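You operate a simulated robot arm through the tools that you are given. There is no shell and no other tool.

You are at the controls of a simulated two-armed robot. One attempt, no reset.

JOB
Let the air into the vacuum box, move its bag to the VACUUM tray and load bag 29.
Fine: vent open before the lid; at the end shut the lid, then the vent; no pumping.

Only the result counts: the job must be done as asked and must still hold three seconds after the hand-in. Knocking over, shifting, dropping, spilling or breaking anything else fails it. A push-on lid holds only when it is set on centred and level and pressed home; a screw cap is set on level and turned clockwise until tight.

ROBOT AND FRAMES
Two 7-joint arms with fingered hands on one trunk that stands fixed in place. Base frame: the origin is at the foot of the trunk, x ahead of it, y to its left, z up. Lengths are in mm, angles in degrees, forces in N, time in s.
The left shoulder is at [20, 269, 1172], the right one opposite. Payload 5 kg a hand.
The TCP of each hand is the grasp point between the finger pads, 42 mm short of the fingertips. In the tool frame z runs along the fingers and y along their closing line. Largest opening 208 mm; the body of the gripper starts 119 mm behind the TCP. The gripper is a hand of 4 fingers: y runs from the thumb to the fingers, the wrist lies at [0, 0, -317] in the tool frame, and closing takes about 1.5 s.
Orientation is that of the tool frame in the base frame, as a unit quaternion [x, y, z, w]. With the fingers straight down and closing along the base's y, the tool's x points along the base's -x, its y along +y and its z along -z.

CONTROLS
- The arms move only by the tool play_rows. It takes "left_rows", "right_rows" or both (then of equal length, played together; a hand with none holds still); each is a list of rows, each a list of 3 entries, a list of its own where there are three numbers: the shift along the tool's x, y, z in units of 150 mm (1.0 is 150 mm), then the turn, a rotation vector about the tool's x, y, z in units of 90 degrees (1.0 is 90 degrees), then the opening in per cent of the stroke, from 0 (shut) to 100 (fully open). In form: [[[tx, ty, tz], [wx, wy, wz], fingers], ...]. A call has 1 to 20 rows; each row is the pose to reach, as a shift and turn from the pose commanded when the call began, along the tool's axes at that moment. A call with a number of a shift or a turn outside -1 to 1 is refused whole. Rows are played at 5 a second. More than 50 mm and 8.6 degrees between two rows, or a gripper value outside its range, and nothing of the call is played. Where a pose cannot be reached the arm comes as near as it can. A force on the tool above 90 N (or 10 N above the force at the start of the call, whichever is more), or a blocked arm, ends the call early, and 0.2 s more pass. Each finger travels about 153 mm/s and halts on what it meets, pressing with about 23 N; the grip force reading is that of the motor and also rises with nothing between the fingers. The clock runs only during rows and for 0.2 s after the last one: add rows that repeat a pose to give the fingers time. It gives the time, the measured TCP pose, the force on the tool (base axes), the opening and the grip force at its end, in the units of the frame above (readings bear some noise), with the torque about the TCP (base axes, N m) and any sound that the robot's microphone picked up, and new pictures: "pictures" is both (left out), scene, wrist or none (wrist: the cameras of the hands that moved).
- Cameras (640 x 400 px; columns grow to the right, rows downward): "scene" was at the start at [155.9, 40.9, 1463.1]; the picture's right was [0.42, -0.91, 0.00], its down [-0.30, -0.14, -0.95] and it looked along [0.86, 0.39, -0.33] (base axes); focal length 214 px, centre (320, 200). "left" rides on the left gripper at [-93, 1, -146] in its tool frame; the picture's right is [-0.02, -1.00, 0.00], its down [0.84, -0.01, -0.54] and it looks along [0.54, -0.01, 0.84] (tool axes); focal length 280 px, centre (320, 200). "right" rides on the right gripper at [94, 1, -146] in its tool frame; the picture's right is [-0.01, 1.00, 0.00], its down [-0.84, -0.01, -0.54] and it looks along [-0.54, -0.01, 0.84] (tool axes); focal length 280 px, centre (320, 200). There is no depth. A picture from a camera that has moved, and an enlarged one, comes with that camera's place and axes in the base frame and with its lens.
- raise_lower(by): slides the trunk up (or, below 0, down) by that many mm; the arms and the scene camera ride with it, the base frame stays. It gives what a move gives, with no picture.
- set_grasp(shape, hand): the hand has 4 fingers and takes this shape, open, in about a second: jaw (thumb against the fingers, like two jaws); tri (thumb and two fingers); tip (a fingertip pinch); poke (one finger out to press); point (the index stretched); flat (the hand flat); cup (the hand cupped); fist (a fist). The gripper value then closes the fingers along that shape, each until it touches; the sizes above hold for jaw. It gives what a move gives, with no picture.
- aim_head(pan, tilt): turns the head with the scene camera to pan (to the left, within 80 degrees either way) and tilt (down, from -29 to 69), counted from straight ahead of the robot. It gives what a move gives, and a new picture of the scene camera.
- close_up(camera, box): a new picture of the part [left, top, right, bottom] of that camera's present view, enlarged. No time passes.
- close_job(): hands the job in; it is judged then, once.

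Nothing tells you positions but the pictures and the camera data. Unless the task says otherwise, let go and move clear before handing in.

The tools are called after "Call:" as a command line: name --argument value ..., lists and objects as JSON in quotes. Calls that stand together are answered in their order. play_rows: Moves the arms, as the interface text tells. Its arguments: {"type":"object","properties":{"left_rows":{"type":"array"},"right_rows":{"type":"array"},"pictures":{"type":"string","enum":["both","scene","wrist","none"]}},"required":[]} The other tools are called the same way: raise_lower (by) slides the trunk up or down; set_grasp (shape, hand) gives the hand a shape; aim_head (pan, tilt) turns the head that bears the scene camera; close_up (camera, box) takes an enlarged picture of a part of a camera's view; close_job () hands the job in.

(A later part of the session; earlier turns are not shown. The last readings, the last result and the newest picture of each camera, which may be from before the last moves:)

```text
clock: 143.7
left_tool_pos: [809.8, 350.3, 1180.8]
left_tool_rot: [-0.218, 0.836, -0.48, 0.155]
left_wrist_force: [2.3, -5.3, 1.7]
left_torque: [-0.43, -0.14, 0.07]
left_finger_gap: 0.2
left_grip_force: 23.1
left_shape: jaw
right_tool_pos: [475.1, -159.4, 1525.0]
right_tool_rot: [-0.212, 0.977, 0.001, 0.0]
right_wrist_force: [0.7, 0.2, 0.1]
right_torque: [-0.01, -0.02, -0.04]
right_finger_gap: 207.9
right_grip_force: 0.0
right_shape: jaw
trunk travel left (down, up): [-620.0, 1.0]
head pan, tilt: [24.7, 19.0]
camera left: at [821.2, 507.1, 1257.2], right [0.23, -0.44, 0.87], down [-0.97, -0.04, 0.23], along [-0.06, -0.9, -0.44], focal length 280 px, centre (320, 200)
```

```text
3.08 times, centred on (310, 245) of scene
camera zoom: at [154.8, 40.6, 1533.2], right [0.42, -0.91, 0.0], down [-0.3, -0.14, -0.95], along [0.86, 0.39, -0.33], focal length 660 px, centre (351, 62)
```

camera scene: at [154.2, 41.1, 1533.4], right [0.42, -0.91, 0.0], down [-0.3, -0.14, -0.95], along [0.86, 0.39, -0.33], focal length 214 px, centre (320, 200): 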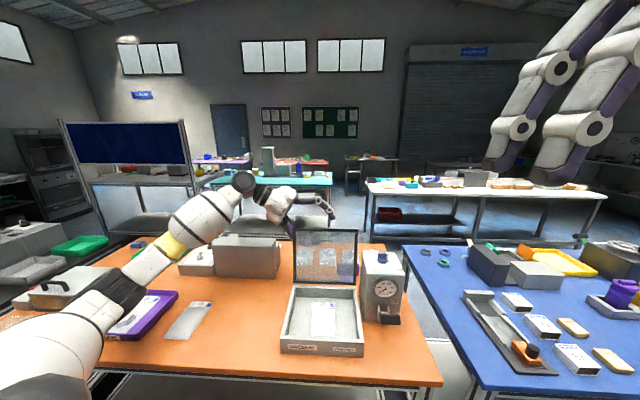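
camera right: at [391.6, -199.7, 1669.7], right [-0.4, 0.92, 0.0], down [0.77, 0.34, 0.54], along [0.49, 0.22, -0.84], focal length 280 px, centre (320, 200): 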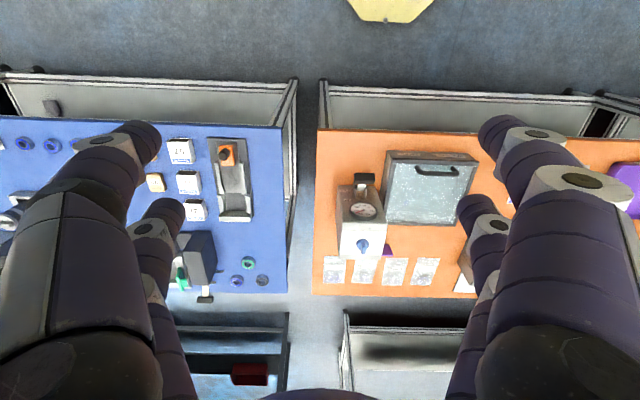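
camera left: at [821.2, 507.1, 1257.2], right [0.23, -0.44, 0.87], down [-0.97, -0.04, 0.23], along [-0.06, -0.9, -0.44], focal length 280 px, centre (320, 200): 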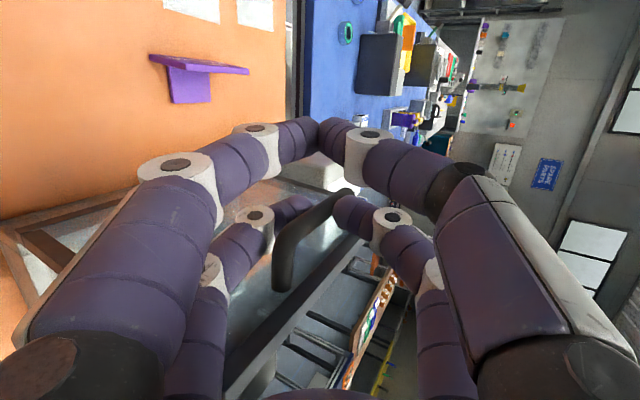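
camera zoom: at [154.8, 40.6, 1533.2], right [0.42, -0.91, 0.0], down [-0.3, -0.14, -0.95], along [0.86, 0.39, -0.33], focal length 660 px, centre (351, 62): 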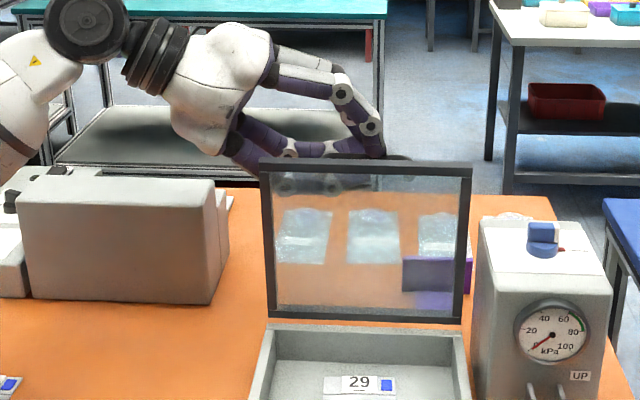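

The lid follows smoothly at low force. I'll continue with another 20°.

Call:
play_rows --left_rows '[[[0.061, -0.011, -0.018], [0.0043, -0.0137, 0.0238], 0], [[0.123, -0.021, -0.035], [0.0087, -0.0274, 0.0475], 0], [[0.187, -0.026, -0.05], [0.013, -0.0411, 0.0713], 0], [[0.25, -0.031, -0.064], [0.0173, -0.0548, 0.095], 0], [[0.314, -0.032, -0.076], [0.0217, -0.0685, 0.1188], 0], [[0.377, -0.032, -0.088], [0.026, -0.0822, 0.1425], 0], [[0.442, -0.027, -0.097], [0.0303, -0.0959, 0.1663], 0], [[0.506, -0.022, -0.106], [0.0347, -0.1096, 0.19], 0], [[0.506, -0.022, -0.106], [0.0347, -0.1096, 0.19], 0]]' --pictures "wrist"

Call:
close_up --camera "left" --box '[200, 80, 440, 280]'

Call:
close_up --camera "scene" --box '[220, 180, 400, 310]'

```text
clock: 145.7
left_tool_pos: [737.8, 322.4, 1188.3]
left_tool_rot: [-0.127, 0.829, -0.454, 0.302]
left_wrist_force: [-2.6, 0.8, 5.6]
left_torque: [-0.67, -0.08, -0.26]
left_finger_gap: 0.1
left_grip_force: 23.1
left_shape: jaw
right_tool_pos: [475.1, -159.2, 1525.1]
right_tool_rot: [-0.213, 0.977, -0.001, 0.0]
right_wrist_force: [-0.6, 0.5, 0.1]
right_torque: [0.0, -0.04, -0.02]
right_finger_gap: 207.9
right_grip_force: 0.1
right_shape: jaw
trunk travel left (down, up): [-620.0, 1.0]
head pan, tilt: [24.7, 19.0]
camera left: at [720.9, 467.1, 1283.7], right [-0.05, -0.55, 0.83], down [-0.99, -0.05, -0.1], along [0.1, -0.83, -0.54], focal length 280 px, centre (320, 200)
```

left: 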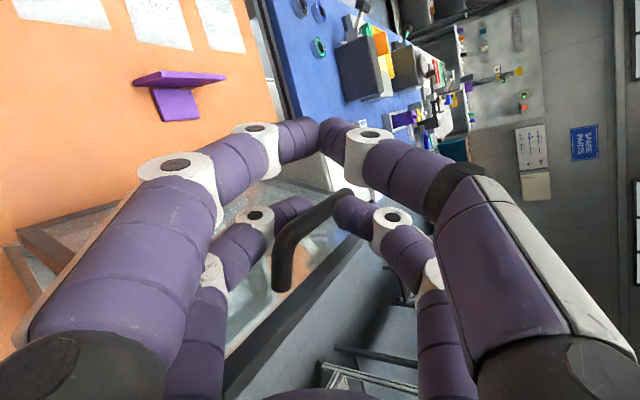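

```text
2.00 times, centred on (320, 180) of left
camera zoom: at [720.9, 467.1, 1283.7], right [-0.05, -0.55, 0.83], down [-0.99, -0.05, -0.1], along [0.1, -0.83, -0.54], focal length 561 px, centre (320, 240)
```

zoom: 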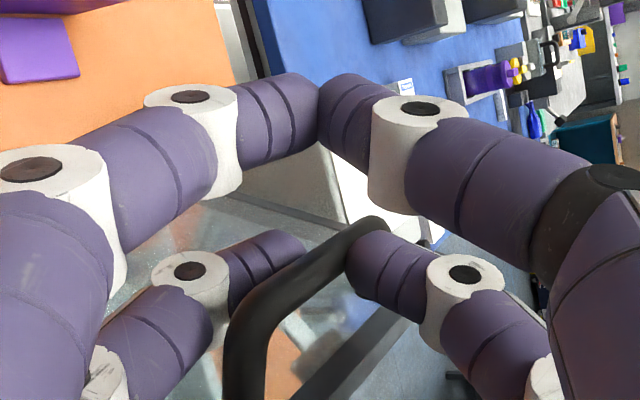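

```text
3.08 times, centred on (310, 245) of scene
camera zoom: at [154.2, 40.8, 1533.3], right [0.42, -0.91, 0.0], down [-0.3, -0.14, -0.95], along [0.86, 0.39, -0.33], focal length 660 px, centre (351, 62)
```

zoom: 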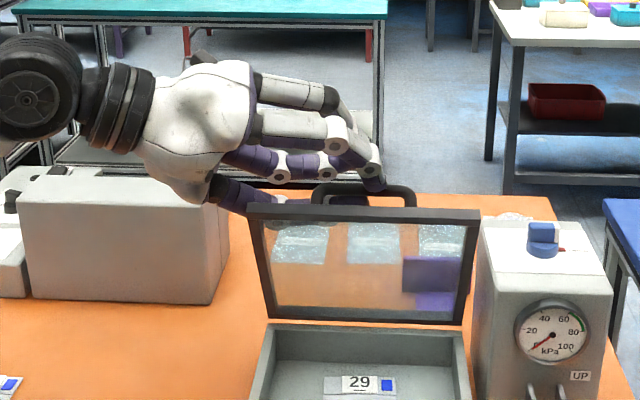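

The lid is at about 67° and the forces are small. I'll continue another 20°.

Call:
play_rows --left_rows '[[[0.061, -0.011, -0.018], [0.0043, -0.0137, 0.0238], 0], [[0.123, -0.021, -0.035], [0.0087, -0.0274, 0.0475], 0], [[0.187, -0.026, -0.05], [0.013, -0.0411, 0.0713], 0], [[0.25, -0.031, -0.064], [0.0173, -0.0548, 0.095], 0], [[0.314, -0.032, -0.076], [0.0217, -0.0685, 0.1188], 0], [[0.377, -0.032, -0.088], [0.026, -0.0822, 0.1425], 0], [[0.442, -0.027, -0.097], [0.0303, -0.0959, 0.1663], 0], [[0.506, -0.022, -0.106], [0.0347, -0.1096, 0.19], 0], [[0.506, -0.022, -0.106], [0.0347, -0.1096, 0.19], 0]]' --pictures "wrist"

Call:
close_up --camera "scene" --box '[220, 190, 400, 320]'

```text
clock: 147.7
left_tool_pos: [666.9, 295.0, 1168.7]
left_tool_rot: [-0.033, 0.797, -0.414, 0.439]
left_wrist_force: [-9.4, 1.4, 11.7]
left_torque: [-0.77, 0.05, -0.7]
left_finger_gap: 0.0
left_grip_force: 23.0
left_shape: jaw
right_tool_pos: [473.1, -159.6, 1525.0]
right_tool_rot: [-0.212, 0.977, 0.0, 0.001]
right_wrist_force: [-0.1, 0.2, 0.7]
right_torque: [0.0, -0.02, 0.0]
right_finger_gap: 208.1
right_grip_force: 0.0
right_shape: jaw
trunk travel left (down, up): [-620.0, 1.0]
head pan, tilt: [24.7, 19.0]
camera left: at [617.9, 426.1, 1270.7], right [-0.3, -0.65, 0.7], down [-0.91, -0.02, -0.41], along [0.28, -0.76, -0.59], focal length 280 px, centre (320, 200)
```

left: 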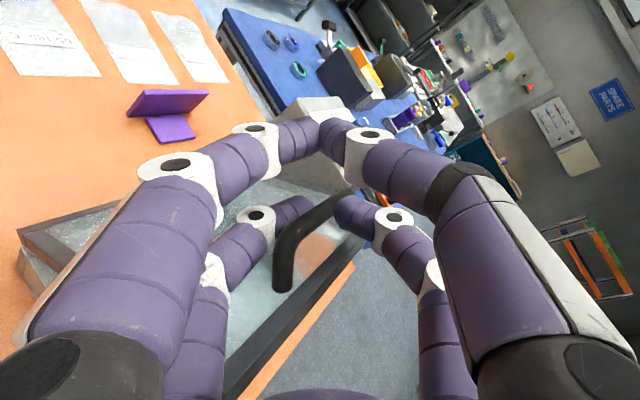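

```text
3.08 times, centred on (310, 255) of scene
camera zoom: at [153.4, 40.9, 1533.4], right [0.42, -0.91, 0.0], down [-0.3, -0.14, -0.95], along [0.86, 0.39, -0.32], focal length 660 px, centre (351, 31)
```

zoom: 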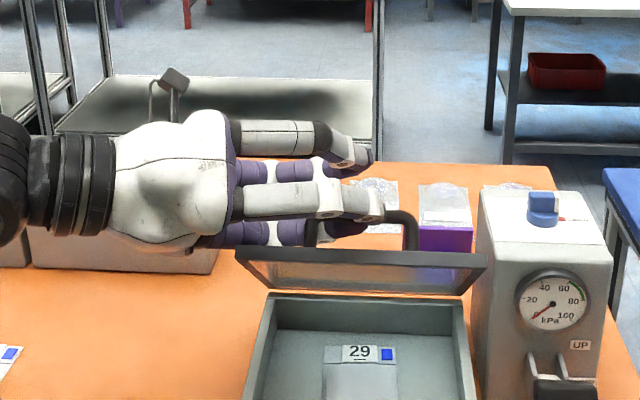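

The lid is at about 47° with a mild outward pull, so I'll ease the path outward about 3 mm and continue 15°.

Call:
play_rows --left_rows '[[[0.061, -0.019, -0.023], [0.0043, -0.0137, 0.0238], 0], [[0.123, -0.033, -0.042], [0.0087, -0.0274, 0.0475], 0], [[0.187, -0.043, -0.06], [0.013, -0.0411, 0.0713], 0], [[0.25, -0.049, -0.074], [0.0173, -0.0548, 0.095], 0], [[0.314, -0.05, -0.086], [0.0217, -0.0685, 0.1188], 0], [[0.377, -0.05, -0.098], [0.026, -0.0822, 0.1425], 0], [[0.377, -0.05, -0.098], [0.026, -0.0822, 0.1425], 0]]' --pictures "wrist"

Call:
close_up --camera "scene" --box '[220, 210, 400, 340]'

```text
clock: 149.3
left_tool_pos: [621.1, 276.3, 1139.3]
left_tool_rot: [0.039, 0.757, -0.375, 0.533]
left_wrist_force: [-3.9, 2.8, 0.1]
left_torque: [-0.2, 0.06, -0.46]
left_finger_gap: 0.0
left_grip_force: 22.6
left_shape: jaw
right_tool_pos: [474.8, -159.6, 1524.5]
right_tool_rot: [-0.212, 0.977, 0.0, 0.0]
right_wrist_force: [-0.8, 0.2, 0.1]
right_torque: [0.02, 0.02, -0.03]
right_finger_gap: 207.5
right_grip_force: 0.2
right_shape: jaw
trunk travel left (down, up): [-620.0, 1.0]
head pan, tilt: [24.7, 19.0]
camera left: at [547.9, 397.7, 1239.2], right [-0.45, -0.71, 0.54], down [-0.79, 0.03, -0.62], along [0.42, -0.7, -0.57], focal length 280 px, centre (320, 200)
```

left: 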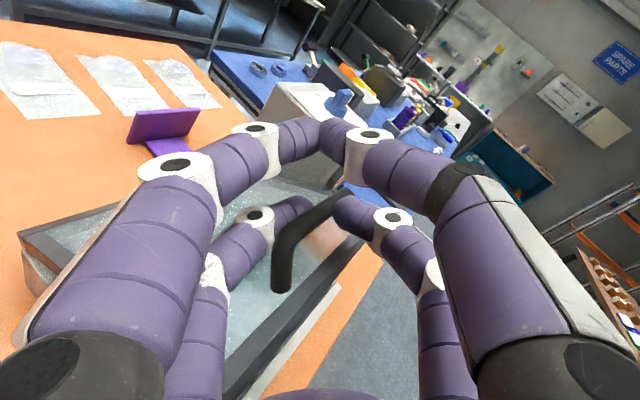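

```text
3.08 times, centred on (310, 275) of scene
camera zoom: at [154.3, 41.1, 1533.3], right [0.42, -0.91, 0.0], down [-0.3, -0.14, -0.95], along [0.86, 0.39, -0.33], focal length 660 px, centre (351, -31)
```

zoom: 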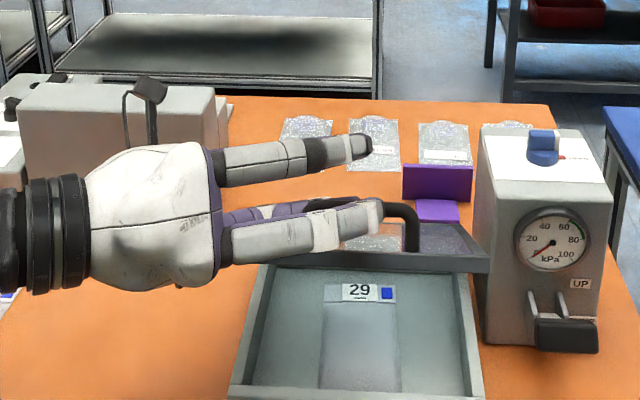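

The lid is at about 32° and everything's calm. I'll continue 15° more.

Call:
play_rows --left_rows '[[[0.061, -0.011, -0.018], [0.0043, -0.0137, 0.0238], 0], [[0.123, -0.021, -0.035], [0.0087, -0.0274, 0.0475], 0], [[0.187, -0.026, -0.05], [0.013, -0.0411, 0.0713], 0], [[0.25, -0.031, -0.064], [0.0173, -0.0548, 0.095], 0], [[0.314, -0.032, -0.076], [0.0217, -0.0685, 0.1188], 0], [[0.377, -0.032, -0.088], [0.026, -0.0822, 0.1425], 0], [[0.377, -0.032, -0.088], [0.026, -0.0822, 0.1425], 0]]' --pictures "wrist"

Call:
close_up --camera "scene" --box '[220, 230, 400, 360]'

```text
clock: 150.9
left_tool_pos: [594.8, 263.3, 1092.6]
left_tool_rot: [0.114, 0.7, -0.332, 0.622]
left_wrist_force: [-69.6, 21.0, 32.9]
left_torque: [1.11, 2.17, -3.5]
left_finger_gap: 0.7
left_grip_force: 22.4
left_shape: jaw
left hand out of reach, approached as far as the arm can: row 1, 2, 3, 4, 5, 6, 7
right_tool_pos: [468.0, -158.0, 1527.0]
right_tool_rot: [-0.213, 0.977, -0.001, 0.003]
right_wrist_force: [-0.3, 0.3, -0.3]
right_torque: [-0.03, 0.0, -0.01]
right_finger_gap: 207.8
right_grip_force: 0.0
right_shape: jaw
trunk travel left (down, up): [-620.0, 1.0]
head pan, tilt: [24.7, 19.0]
camera left: at [499.0, 377.6, 1182.4], right [-0.57, -0.75, 0.34], down [-0.61, 0.1, -0.79], along [0.56, -0.65, -0.51], focal length 280 px, centre (320, 200)
```

left: 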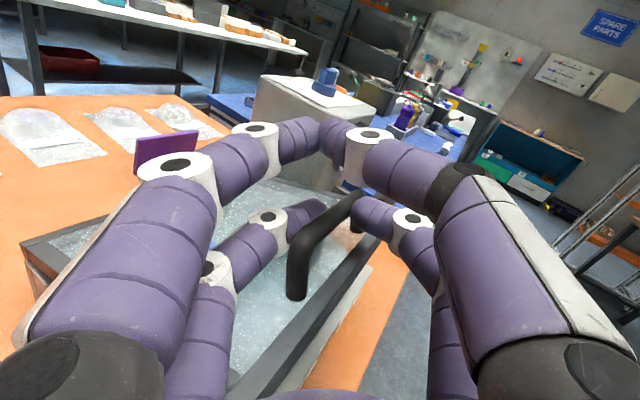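

```text
3.08 times, centred on (310, 295) of scene
camera zoom: at [148.2, 41.8, 1534.0], right [0.42, -0.91, 0.0], down [-0.29, -0.14, -0.95], along [0.86, 0.39, -0.32], focal length 660 px, centre (351, -92)
```

zoom: 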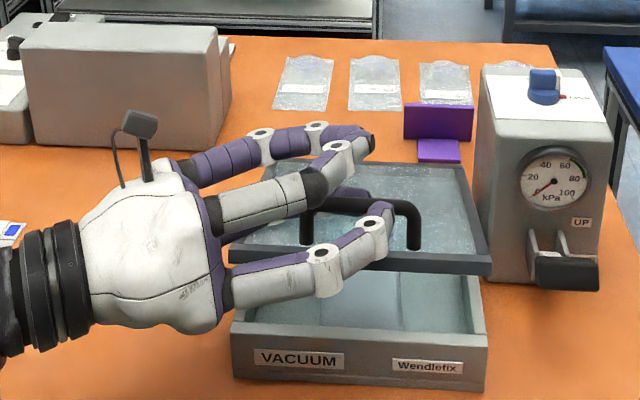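

The arm ran out of inner reach and the lid is being pulled at 70 N. I'll pivot the hand about the bar, swinging the wrist out to the left, to regain reach and relieve the pull.

Call:
play_rows --left_rows '[[[0.005, 0.006, -0.004], [0.07, 0, 0], 0], [[0.01, 0.012, -0.009], [0.14, 0, 0], 0], [[0.017, 0.02, -0.015], [0.21, 0, 0], 0], [[0.025, 0.028, -0.022], [0.278, 0, 0], 0], [[0.025, 0.028, -0.022], [0.278, 0, 0], 0]]' --pictures "wrist"

Call:
close_up --camera "scene" --box '[220, 230, 400, 360]'

```text
clock: 151.8
left_tool_pos: [588.4, 271.0, 1043.1]
left_tool_rot: [0.201, 0.647, -0.471, 0.565]
left_wrist_force: [14.1, -8.5, 26.8]
left_torque: [-0.34, -0.27, 0.23]
left_finger_gap: 0.0
left_grip_force: 22.8
left_shape: jaw
right_tool_pos: [474.3, -160.1, 1524.2]
right_tool_rot: [-0.212, 0.977, 0.001, 0.0]
right_wrist_force: [0.5, 2.1, 0.0]
right_torque: [-0.17, -0.01, 0.01]
right_finger_gap: 208.0
right_grip_force: 0.1
right_shape: jaw
trunk travel left (down, up): [-620.0, 1.0]
head pan, tilt: [24.7, 19.0]
stopped in row 4 (left hand): the force on the tool passed its limit at 148 N (the readings are from after the stop); the commanded pose is now the measured one
camera left: at [534.8, 419.7, 1116.4], right [-0.79, -0.47, 0.4], down [-0.54, 0.21, -0.82], along [0.3, -0.86, -0.42], focal length 280 px, centre (320, 200)
```

left: 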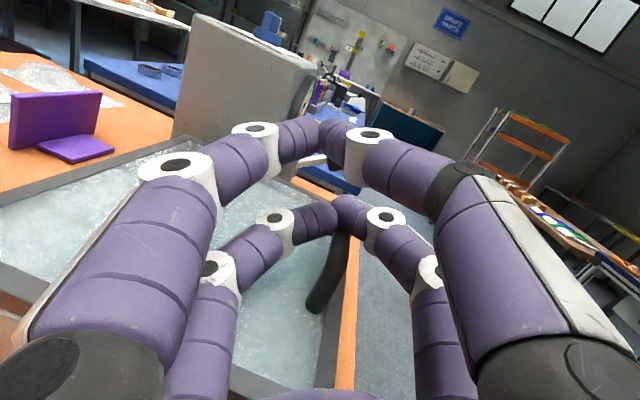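

```text
3.08 times, centred on (310, 295) of scene
camera zoom: at [155.0, 40.9, 1532.9], right [0.42, -0.91, 0.0], down [-0.3, -0.14, -0.95], along [0.86, 0.39, -0.33], focal length 660 px, centre (351, -92)
```

zoom: 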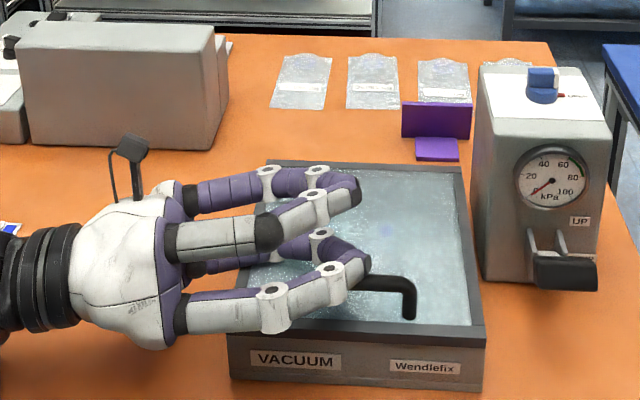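

The arm jumped free and the lid dropped the last few degrees; it now looks closed, and the box and pump are where they were. I'll look closely at the hand and handle before moving.

Call:
close_up --camera "left" --box '[200, 100, 440, 340]'

Call:
close_up --camera "scene" --box '[270, 270, 370, 350]'

Call:
close_up --camera "scene" --box '[0, 215, 300, 350]'

```text
1.67 times, centred on (320, 220) of left
camera zoom: at [534.8, 419.7, 1116.4], right [-0.79, -0.47, 0.4], down [-0.54, 0.21, -0.82], along [0.3, -0.86, -0.42], focal length 467 px, centre (320, 167)
```

zoom: 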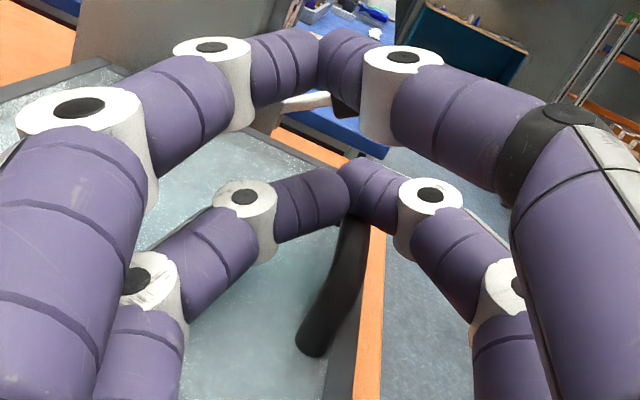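

```text
5.00 times, centred on (320, 310) of scene
camera zoom: at [155.0, 40.9, 1532.9], right [0.42, -0.91, 0.0], down [-0.3, -0.14, -0.95], along [0.86, 0.39, -0.33], focal length 1072 px, centre (320, -350)
```

zoom: 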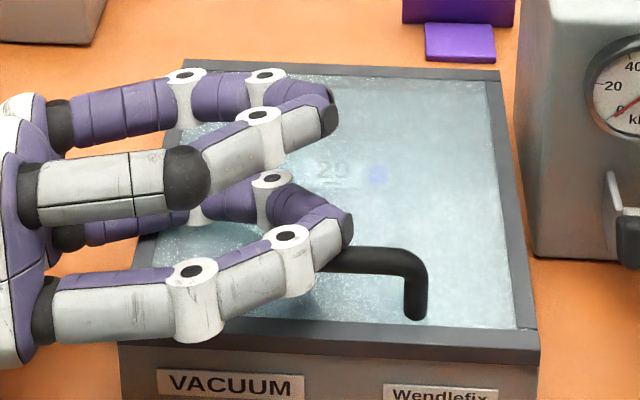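

```text
2.13 times, centred on (150, 282) of scene
camera zoom: at [155.0, 40.9, 1532.9], right [0.42, -0.91, 0.0], down [-0.3, -0.14, -0.95], along [0.86, 0.39, -0.33], focal length 458 px, centre (683, 24)
```

zoom: 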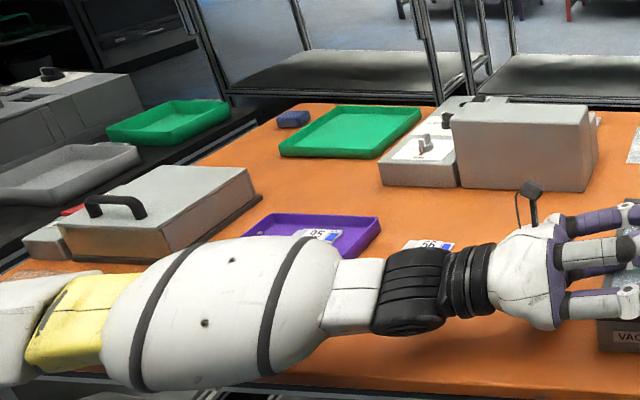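

The lid is down with the hand still around the bar, and bag 29 is visible inside as before. I'll open the fingers and lift the hand straight up off the handle.

Call:
play_rows --left_rows '[[[0, 0, 0], [0, 0, 0], 15], [[0, 0, 0], [0, 0, 0], 30], [[0, 0, 0], [0, 0, 0], 40], [[0, 0, 0], [0, 0, 0], 40]]' --pictures "wrist"

Call:
close_up --camera "scene" --box '[260, 260, 380, 360]'

```text
clock: 152.8
left_tool_pos: [580.5, 268.1, 1046.5]
left_tool_rot: [0.203, 0.645, -0.472, 0.566]
left_wrist_force: [-12.2, -26.2, 64.3]
left_torque: [2.26, -0.72, 0.14]
left_finger_gap: 74.4
left_grip_force: 0.0
left_shape: jaw
right_tool_pos: [471.5, -164.0, 1525.6]
right_tool_rot: [-0.212, 0.977, 0.001, 0.002]
right_wrist_force: [-0.2, -0.7, 0.1]
right_torque: [-0.03, 0.01, 0.01]
right_finger_gap: 208.0
right_grip_force: 0.0
right_shape: jaw
trunk travel left (down, up): [-620.0, 1.0]
head pan, tilt: [24.7, 19.0]
camera left: at [529.6, 416.2, 1119.9], right [-0.79, -0.47, 0.39], down [-0.53, 0.22, -0.82], along [0.3, -0.86, -0.42], focal length 280 px, centre (320, 200)
```

left: 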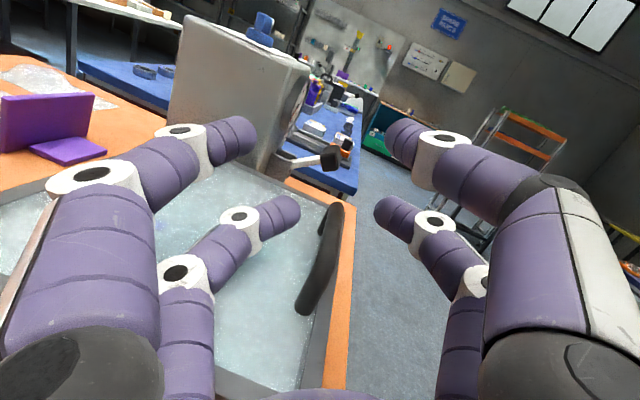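

```text
4.00 times, centred on (320, 310) of scene
camera zoom: at [151.1, 37.6, 1534.0], right [0.42, -0.91, 0.0], down [-0.29, -0.13, -0.95], along [0.86, 0.39, -0.32], focal length 858 px, centre (320, -240)
```

zoom: 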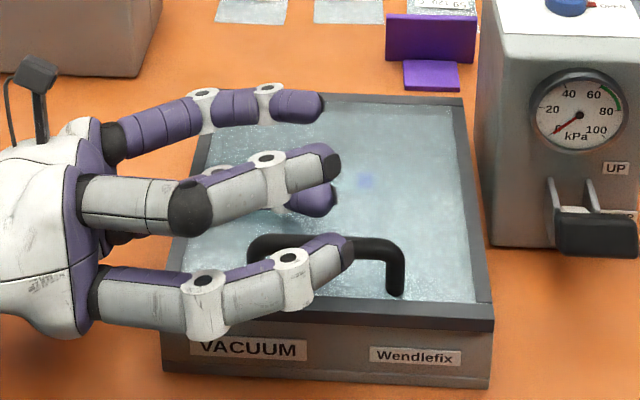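

Opening pressed a finger onto the lid at 64 N, so I'll lift straight up immediately.

Call:
play_rows --left_rows '[[[-0.1, -0.042, 0.009], [0, 0, 0], 35], [[-0.22, -0.092, 0.02], [0, 0, 0], 35], [[-0.35, -0.146, 0.031], [0, 0, 0], 35], [[-0.48, -0.2, 0.043], [0, 0, 0], 35], [[-0.614, -0.255, 0.055], [0, 0, 0], 35]]' --pictures "both"

Call:
close_up --camera "scene" --box '[260, 260, 380, 360]'

```text
clock: 154.0
left_tool_pos: [587.0, 271.0, 1139.5]
left_tool_rot: [0.199, 0.65, -0.469, 0.563]
left_wrist_force: [-0.5, -0.3, 0.4]
left_torque: [0.02, -0.03, -0.02]
left_finger_gap: 72.9
left_grip_force: 0.0
left_shape: jaw
right_tool_pos: [475.4, -160.6, 1524.3]
right_tool_rot: [-0.213, 0.977, 0.001, 0.0]
right_wrist_force: [-0.7, 0.1, 0.8]
right_torque: [0.04, 0.02, 0.02]
right_finger_gap: 208.0
right_grip_force: 0.1
right_shape: jaw
trunk travel left (down, up): [-620.0, 1.0]
head pan, tilt: [24.7, 19.0]
camera scene: at [154.8, 40.7, 1533.2], right [0.42, -0.91, 0.0], down [-0.3, -0.14, -0.95], along [0.86, 0.39, -0.33], focal length 214 px, centre (320, 200)
camera left: at [535.3, 418.9, 1213.9], right [-0.78, -0.48, 0.4], down [-0.55, 0.22, -0.81], along [0.3, -0.85, -0.43], focal length 280 px, centre (320, 200)
```

scene: 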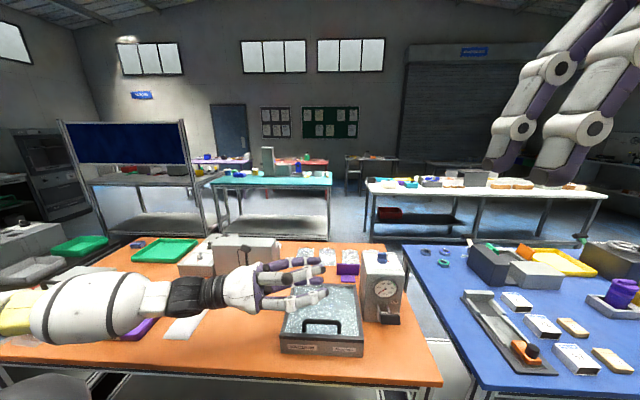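
left: 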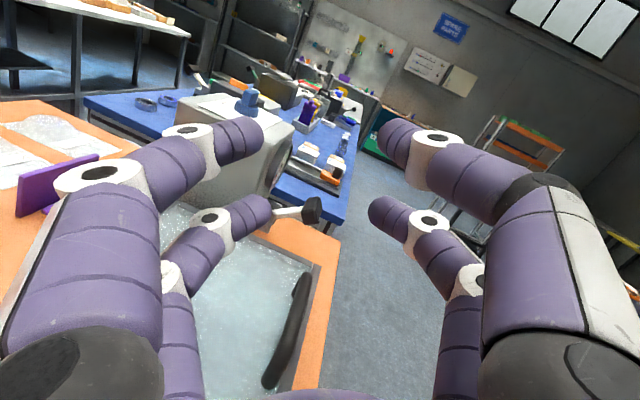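

```text
4.00 times, centred on (320, 310) of scene
camera zoom: at [154.8, 40.7, 1533.2], right [0.42, -0.91, 0.0], down [-0.3, -0.14, -0.95], along [0.86, 0.39, -0.33], focal length 858 px, centre (320, -240)
```

zoom: 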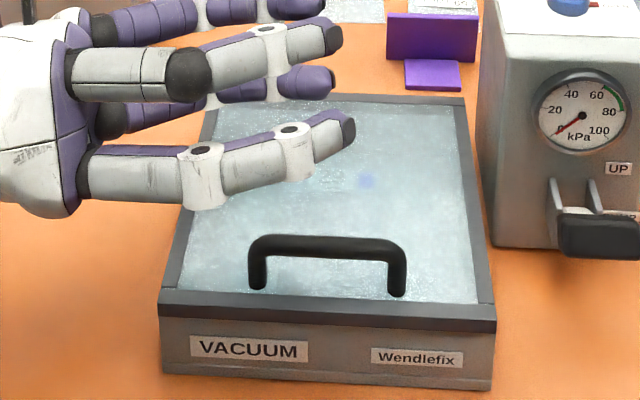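

The lid is shut and the hand is clear; the box, gauge and bags look unchanged. Now for the vent: I'll raise the hand and turn it back to the tilted knob-grip orientation.

Call:
play_rows --left_rows '[[[-0.07, -0.03, 0.006], [0.0011, 0.0775, 0.0359], 35], [[-0.145, -0.061, 0.012], [0.0022, 0.155, 0.0719], 35], [[-0.22, -0.092, 0.018], [0.0033, 0.2325, 0.1078], 35], [[-0.29, -0.122, 0.024], [0.0045, 0.31, 0.1437], 35], [[-0.36, -0.152, 0.03], [0.0056, 0.3876, 0.1797], 32], [[-0.43, -0.183, 0.036], [0.0067, 0.4651, 0.2156], 30], [[-0.51, -0.214, 0.042], [0.0078, 0.5426, 0.2516], 30], [[-0.582, -0.244, 0.048], [0.0089, 0.6201, 0.2875], 30], [[-0.582, -0.244, 0.048], [0.0089, 0.6201, 0.2875], 30]]' --pictures "both"

Call:
close_up --camera "scene" --box '[260, 240, 420, 360]'

```text
clock: 154.6
left_tool_pos: [558.5, 265.0, 1050.1]
left_tool_rot: [0.2, 0.71, -0.473, 0.482]
left_wrist_force: [-7.8, 7.0, 23.7]
left_torque: [2.43, 0.05, 0.76]
left_finger_gap: 71.7
left_grip_force: 0.0
left_shape: jaw
left hand out of reach, approached as far as the arm can: row 1, 2
right_tool_pos: [475.1, -160.1, 1523.3]
right_tool_rot: [-0.213, 0.977, 0.0, 0.0]
right_wrist_force: [-0.1, -0.1, -0.6]
right_torque: [-0.02, 0.07, 0.0]
right_finger_gap: 208.1
right_grip_force: 0.0
right_shape: jaw
trunk travel left (down, up): [-620.0, 1.0]
head pan, tilt: [24.7, 19.0]
stopped in row 2 (left hand): the force on the tool passed its limit at 152 N (the readings are from after the stop); the commanded pose is now the measured one
camera scene: at [153.8, 40.7, 1533.4], right [0.42, -0.91, 0.0], down [-0.3, -0.14, -0.95], along [0.86, 0.4, -0.33], focal length 214 px, centre (320, 200)
camera left: at [529.2, 407.4, 1143.3], right [-0.73, -0.47, 0.49], down [-0.66, 0.31, -0.68], along [0.17, -0.82, -0.54], focal length 280 px, centre (320, 200)
```

scene: 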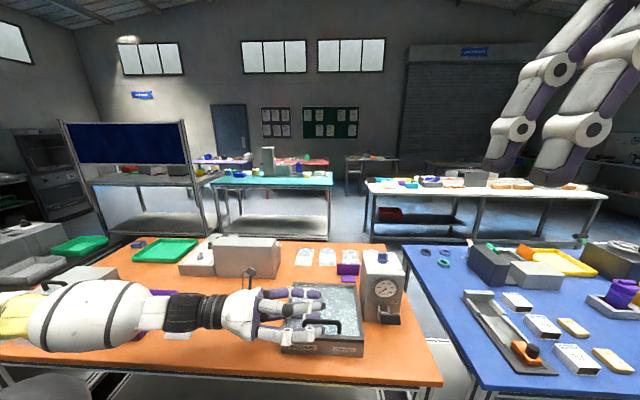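
left: 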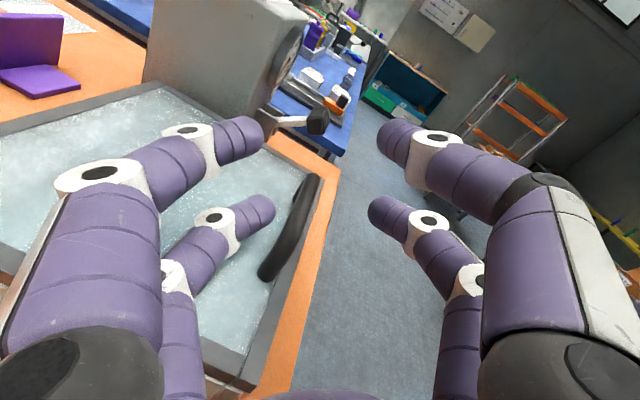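

```text
3.33 times, centred on (340, 300) of scene
camera zoom: at [153.8, 40.7, 1533.4], right [0.42, -0.91, 0.0], down [-0.3, -0.14, -0.95], along [0.86, 0.4, -0.33], focal length 715 px, centre (253, -133)
```

zoom: 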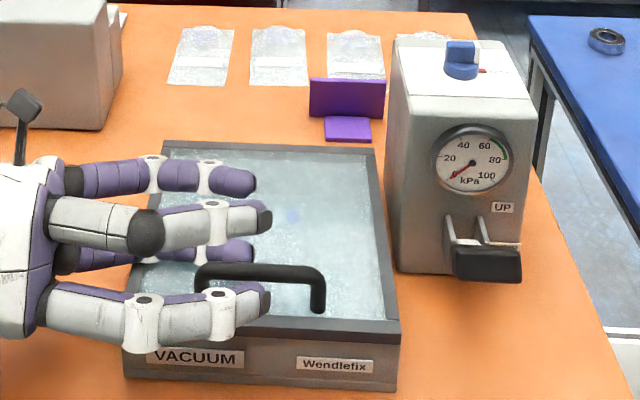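

That rotation hit a wrist limit and the hand sagged onto the lid, though the box hasn't moved. I'll lift straight up in small steps with no rotation and check each one.

Call:
play_rows --left_rows '[[[-0.06, -0.032, -0.006], [0, 0, 0], 30], [[-0.12, -0.064, -0.012], [0, 0, 0], 25]]' --pictures "none"

```text
clock: 155.2
left_tool_pos: [559.5, 267.2, 1066.3]
left_tool_rot: [0.198, 0.712, -0.473, 0.48]
left_wrist_force: [0.1, 0.3, 0.1]
left_torque: [-0.02, -0.03, -0.01]
left_finger_gap: 52.6
left_grip_force: 0.0
left_shape: jaw
right_tool_pos: [476.2, -161.6, 1524.2]
right_tool_rot: [-0.212, 0.977, 0.0, 0.0]
right_wrist_force: [1.0, -0.2, 0.5]
right_torque: [-0.02, -0.01, 0.01]
right_finger_gap: 207.8
right_grip_force: 0.0
right_shape: jaw
trunk travel left (down, up): [-620.0, 1.0]
head pan, tilt: [24.7, 19.0]
```

It's free and rising normally. I'll continue up while unrolling the wrist the other way, away from its limit.

Call:
play_rows --left_rows '[[[-0.06, -0.032, -0.006], [0, 0, -0.04], 25], [[-0.12, -0.064, -0.012], [0, 0, -0.1], 25], [[-0.18, -0.096, -0.018], [0, 0, -0.17], 25], [[-0.24, -0.128, -0.024], [0, 0, -0.24], 25]]' --pictures "scene"

```text
clock: 156.0
left_tool_pos: [559.8, 270.7, 1070.8]
left_tool_rot: [0.097, 0.74, -0.524, 0.409]
left_wrist_force: [21.8, -3.9, 22.2]
left_torque: [-0.65, -1.44, 0.35]
left_finger_gap: 51.0
left_grip_force: 0.0
left_shape: jaw
right_tool_pos: [474.9, -161.3, 1524.2]
right_tool_rot: [-0.212, 0.977, 0.0, 0.0]
right_wrist_force: [-0.2, 0.4, 0.9]
right_torque: [-0.03, -0.1, 0.01]
right_finger_gap: 208.2
right_grip_force: 0.0
right_shape: jaw
trunk travel left (down, up): [-620.0, 1.0]
head pan, tilt: [24.7, 19.0]
stopped in row 3 (left hand): the force on the tool passed its limit at 134 N (the readings are from after the stop); the commanded pose is now the measured one
camera scene: at [154.7, 40.3, 1533.3], right [0.42, -0.91, 0.0], down [-0.3, -0.14, -0.95], along [0.86, 0.39, -0.33], focal length 214 px, centre (320, 200)
```

scene: 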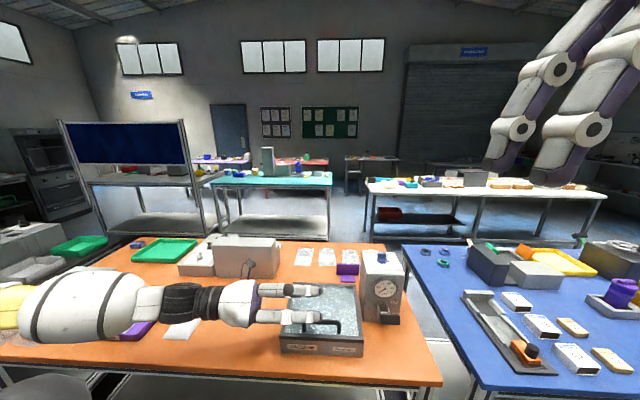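

Unrolling swung a finger into the lid. I'll stop rotating and go purely up until the hand is well clear.

Call:
play_rows --left_rows '[[[-0.05, -0.049, -0.008], [0, 0, 0], 20], [[-0.1, -0.098, -0.016], [0, 0, 0], 15], [[-0.2, -0.197, -0.032], [0, 0, 0], 10], [[-0.3, -0.295, -0.048], [0, 0, 0], 10], [[-0.4, -0.394, -0.065], [0, 0, 0], 10], [[-0.5, -0.492, -0.081], [0, 0, 0], 10]]' --pictures "both"

Call:
close_up --camera "scene" --box '[260, 240, 420, 360]'

```text
clock: 156.3
left_tool_pos: [561.6, 275.2, 1067.5]
left_tool_rot: [0.091, 0.744, -0.522, 0.407]
left_wrist_force: [21.7, -7.5, 20.5]
left_torque: [-0.81, -1.35, 0.44]
left_finger_gap: 40.6
left_grip_force: 0.0
left_shape: jaw
right_tool_pos: [474.8, -160.2, 1523.9]
right_tool_rot: [-0.213, 0.977, 0.001, -0.001]
right_wrist_force: [-0.5, 0.6, 0.9]
right_torque: [-0.04, -0.16, -0.01]
right_finger_gap: 207.7
right_grip_force: 0.0
right_shape: jaw
trunk travel left (down, up): [-620.0, 1.0]
head pan, tilt: [24.7, 19.0]
stopped in row 1 (left hand): the force on the tool passed its limit at 132 N (the readings are from after the stop); the commanded pose is now the measured one
camera scene: at [154.5, 40.4, 1533.1], right [0.42, -0.91, 0.0], down [-0.3, -0.14, -0.95], along [0.86, 0.39, -0.33], focal length 214 px, centre (320, 200)
camera left: at [549.1, 427.6, 1151.0], right [-0.55, -0.44, 0.71], down [-0.83, 0.21, -0.51], along [0.08, -0.88, -0.48], focal length 280 px, centre (320, 200)
```

scene: 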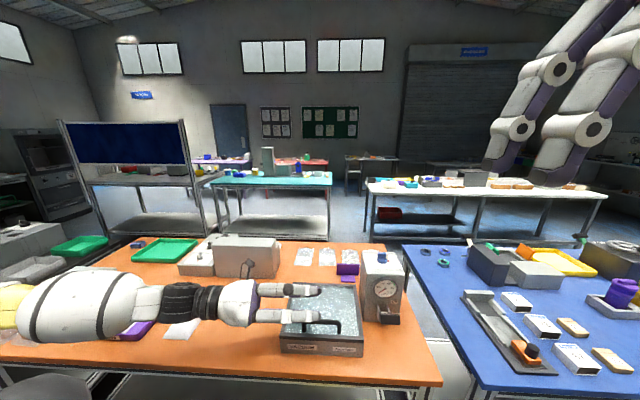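
left: 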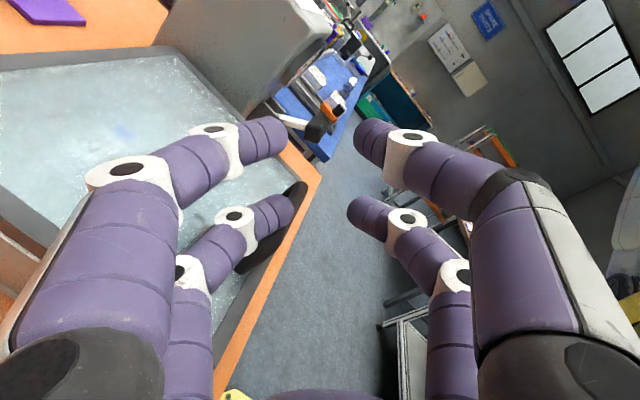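

```text
3.33 times, centred on (340, 300) of scene
camera zoom: at [154.5, 40.4, 1533.1], right [0.42, -0.91, 0.0], down [-0.3, -0.14, -0.95], along [0.86, 0.39, -0.33], focal length 715 px, centre (253, -133)
```

zoom: 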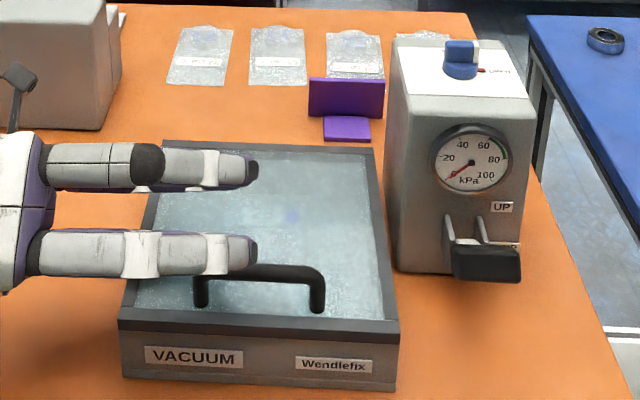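

The hand isn't following an upward command, so something else may be limiting the arm. I'll look closely at the forearm, tray and bags.

Call:
close_up --camera "scene" --box '[0, 240, 280, 370]'

Call:
aim_head --pan 55 --tilt 35

```text
2.29 times, centred on (140, 305) of scene
camera zoom: at [154.5, 40.4, 1533.1], right [0.42, -0.91, 0.0], down [-0.3, -0.14, -0.95], along [0.86, 0.39, -0.33], focal length 490 px, centre (731, -40)
```

zoom: 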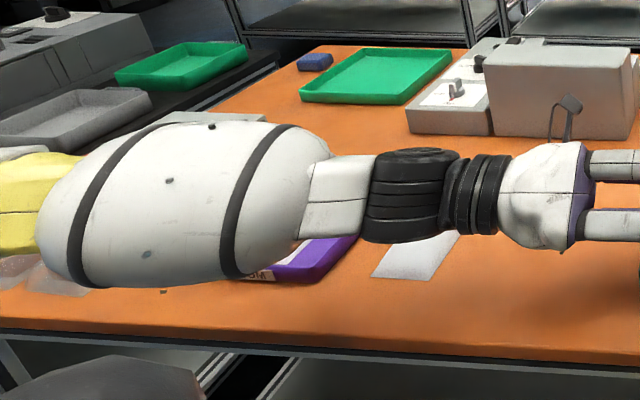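

```text
clock: 157.3
left_tool_pos: [561.5, 275.8, 1066.0]
left_tool_rot: [0.09, 0.745, -0.521, 0.406]
left_wrist_force: [34.0, 0.3, 35.0]
left_torque: [-0.73, -2.06, 0.77]
left_finger_gap: 40.4
left_grip_force: 0.2
left_shape: jaw
right_tool_pos: [475.6, -161.2, 1523.8]
right_tool_rot: [-0.213, 0.977, 0.001, -0.001]
right_wrist_force: [0.4, 0.6, -0.5]
right_torque: [0.02, 0.01, 0.02]
right_finger_gap: 208.0
right_grip_force: 0.0
right_shape: jaw
trunk travel left (down, up): [-620.0, 1.0]
head pan, tilt: [55.0, 35.0]
camera scene: at [121.5, 73.3, 1507.9], right [0.82, -0.57, 0.0], down [-0.33, -0.47, -0.82], along [0.47, 0.67, -0.57], focal length 214 px, centre (320, 200)
```

scene: 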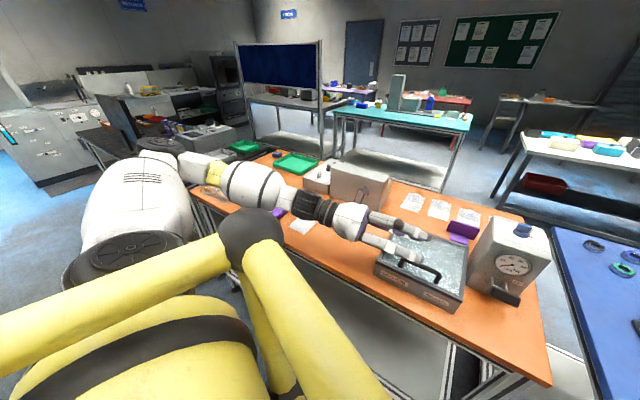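

From this angle the forearm lies across above the tray. I'll zoom in to judge its clearance.

Call:
close_up --camera "scene" --box '[180, 140, 340, 260]'

Call:
close_up --camera "scene" --box '[320, 190, 560, 330]'

```text
3.33 times, centred on (260, 200) of scene
camera zoom: at [121.5, 73.3, 1507.9], right [0.82, -0.57, 0.0], down [-0.33, -0.47, -0.82], along [0.47, 0.67, -0.57], focal length 715 px, centre (520, 200)
```

zoom: 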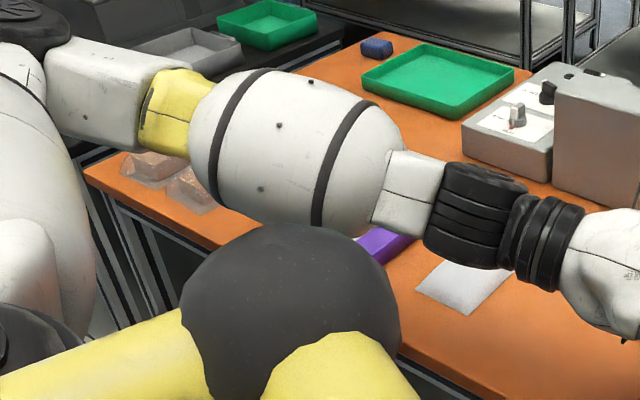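

```text
2.67 times, centred on (440, 260) of scene
camera zoom: at [121.5, 73.3, 1507.9], right [0.82, -0.57, 0.0], down [-0.33, -0.47, -0.82], along [0.47, 0.67, -0.57], focal length 572 px, centre (0, 40)
```

zoom: 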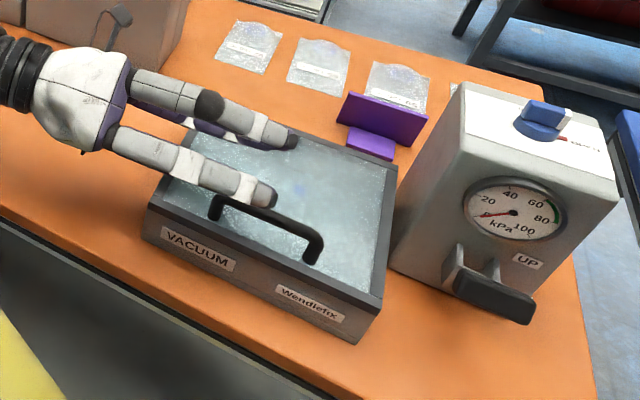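

The forearm is well above the tray, so the conflict is at the fingers and the handle. I'll look through the wrist camera.

Call:
close_up --camera "left" --box '[150, 90, 450, 330]'

Call:
close_up --camera "scene" --box '[340, 200, 460, 300]'

```text
1.67 times, centred on (300, 210) of left
camera zoom: at [549.8, 427.7, 1149.8], right [-0.55, -0.44, 0.71], down [-0.83, 0.21, -0.51], along [0.07, -0.88, -0.48], focal length 467 px, centre (353, 183)
```

zoom: 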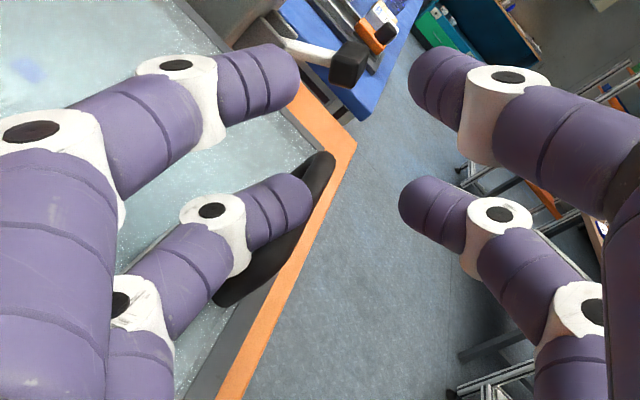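

```text
4.00 times, centred on (400, 250) of scene
camera zoom: at [121.5, 73.3, 1507.9], right [0.82, -0.57, 0.0], down [-0.33, -0.47, -0.82], along [0.47, 0.67, -0.57], focal length 858 px, centre (0, 0)
```

zoom: 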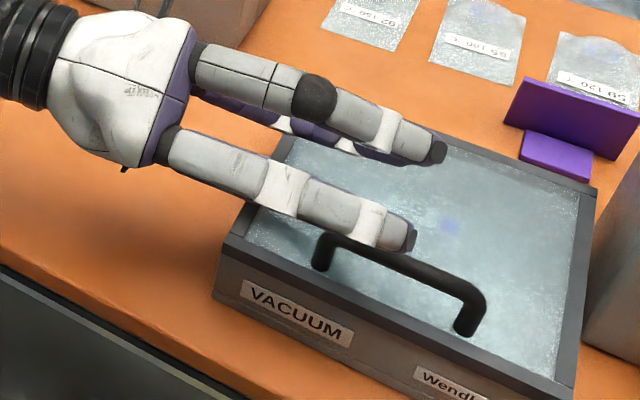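

One finger lies across the top of the bar and presses it forward and down. I'll make a very small move forward and up and see how the force responds.

Call:
play_rows --left_rows '[[[-0.019, 0.006, 0.002], [0, 0, 0], 19], [[-0.038, 0.012, 0.003], [0, 0, 0], 19]]' --pictures "none"

```text
clock: 157.9
left_tool_pos: [564.0, 275.4, 1069.0]
left_tool_rot: [0.09, 0.745, -0.522, 0.404]
left_wrist_force: [9.7, -5.1, 8.8]
left_torque: [-0.45, -0.6, 0.16]
left_finger_gap: 38.9
left_grip_force: 0.0
left_shape: jaw
right_tool_pos: [475.5, -159.9, 1523.8]
right_tool_rot: [-0.213, 0.977, 0.002, 0.0]
right_wrist_force: [-0.5, -0.5, 0.7]
right_torque: [0.01, -0.05, 0.05]
right_finger_gap: 207.9
right_grip_force: 0.0
right_shape: jaw
trunk travel left (down, up): [-620.0, 1.0]
head pan, tilt: [55.0, 35.0]
```

The force dropped to about 14 N. I'll keep going up and slightly forward in small steps.

Call:
play_rows --left_rows '[[[-0.021, -0.007, -0.001], [0, 0, 0], 19], [[-0.042, -0.014, -0.002], [0, 0, 0], 19], [[-0.063, -0.021, -0.003], [0, 0, 0], 19], [[-0.084, -0.028, -0.004], [0, 0, 0], 19]]' --pictures "wrist"

```text
clock: 158.9
left_tool_pos: [570.5, 279.6, 1080.3]
left_tool_rot: [0.089, 0.745, -0.522, 0.404]
left_wrist_force: [-0.4, -0.4, 0.4]
left_torque: [0.02, -0.04, 0.04]
left_finger_gap: 39.7
left_grip_force: 0.0
left_shape: jaw
right_tool_pos: [474.9, -159.5, 1524.2]
right_tool_rot: [-0.214, 0.977, 0.001, 0.0]
right_wrist_force: [0.6, 0.1, -0.2]
right_torque: [0.02, -0.03, -0.01]
right_finger_gap: 208.0
right_grip_force: 0.0
right_shape: jaw
trunk travel left (down, up): [-620.0, 1.0]
head pan, tilt: [55.0, 35.0]
camera left: at [558.6, 431.9, 1162.9], right [-0.55, -0.43, 0.72], down [-0.83, 0.21, -0.51], along [0.07, -0.88, -0.48], focal length 280 px, centre (320, 200)
```

left: 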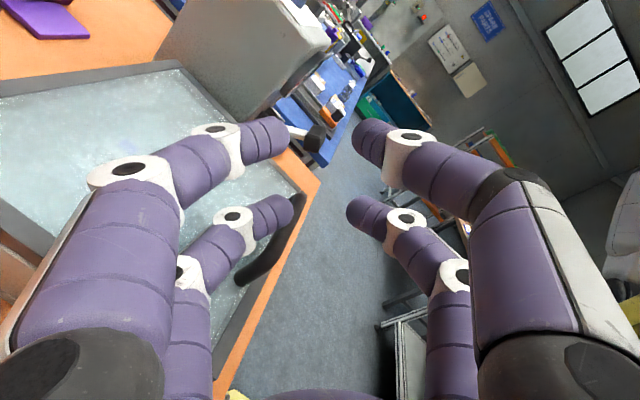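

The contact is gone. I'll continue upward gently.

Call:
play_rows --left_rows '[[[-0.035, -0.035, -0.006], [0, 0, 0], 19], [[-0.07, -0.07, -0.012], [0, 0, 0], 19], [[-0.106, -0.104, -0.017], [0, 0, 0], 19], [[-0.16, -0.157, -0.026], [0, 0, 0], 19], [[-0.22, -0.216, -0.035], [0, 0, 0], 19], [[-0.29, -0.285, -0.047], [0, 0, 0], 19], [[-0.36, -0.354, -0.058], [0, 0, 0], 19]]' --pictures "scene"

```text
clock: 160.5
left_tool_pos: [585.5, 263.1, 1147.2]
left_tool_rot: [0.089, 0.744, -0.523, 0.406]
left_wrist_force: [0.4, 0.2, 0.2]
left_torque: [0.0, -0.01, 0.02]
left_finger_gap: 39.6
left_grip_force: 0.0
left_shape: jaw
left hand out of reach, approached as far as the arm can: row 4, 5, 6, 7
right_tool_pos: [476.2, -159.2, 1524.5]
right_tool_rot: [-0.212, 0.977, 0.002, 0.0]
right_wrist_force: [-0.7, -0.9, -0.2]
right_torque: [0.09, 0.0, 0.02]
right_finger_gap: 208.1
right_grip_force: 0.0
right_shape: jaw
trunk travel left (down, up): [-620.0, 1.0]
head pan, tilt: [55.0, 35.0]
camera scene: at [120.5, 73.6, 1507.8], right [0.82, -0.57, 0.0], down [-0.33, -0.47, -0.82], along [0.47, 0.67, -0.57], focal length 214 px, centre (320, 200)
```

scene: 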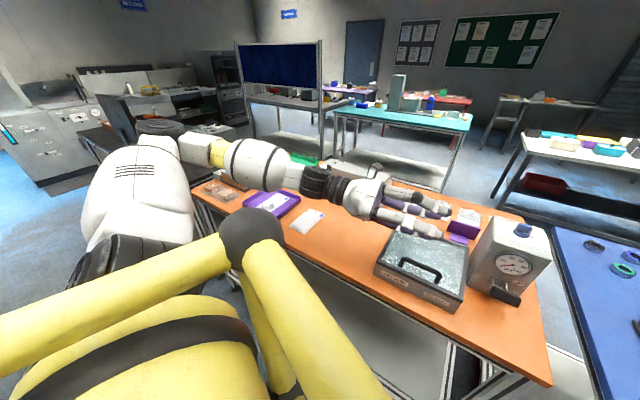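

It's clear at z=1147, but near an arm limit. I'll retract to the left into a more comfortable region.

Call:
play_rows --left_rows '[[[-0.004, 0.033, -0.163], [0, 0, 0], 19], [[-0.008, 0.066, -0.327], [0, 0, 0], 19], [[-0.012, 0.098, -0.49], [0, 0, 0], 19], [[-0.016, 0.131, -0.653], [0, 0, 0], 19]]' --pictures "none"

```text
clock: 161.7
left_tool_pos: [522.9, 383.9, 1432.5]
left_tool_rot: [0.185, 0.582, -0.509, 0.606]
left_wrist_force: [1.9, -2.8, -0.8]
left_torque: [0.02, -0.02, -0.04]
left_finger_gap: 39.5
left_grip_force: 0.0
left_shape: jaw
left hand out of reach, approached as far as the arm can: row 1, 2, 3
right_tool_pos: [475.9, -162.3, 1523.4]
right_tool_rot: [-0.213, 0.977, 0.001, 0.0]
right_wrist_force: [1.8, -3.1, -1.4]
right_torque: [0.27, 0.26, 0.01]
right_finger_gap: 208.0
right_grip_force: 0.0
right_shape: jaw
trunk travel left (down, up): [-620.0, 1.0]
head pan, tilt: [55.0, 35.0]
stopped in row 4 (left hand): the arm was blocked; the commanded pose is now the measured one
```

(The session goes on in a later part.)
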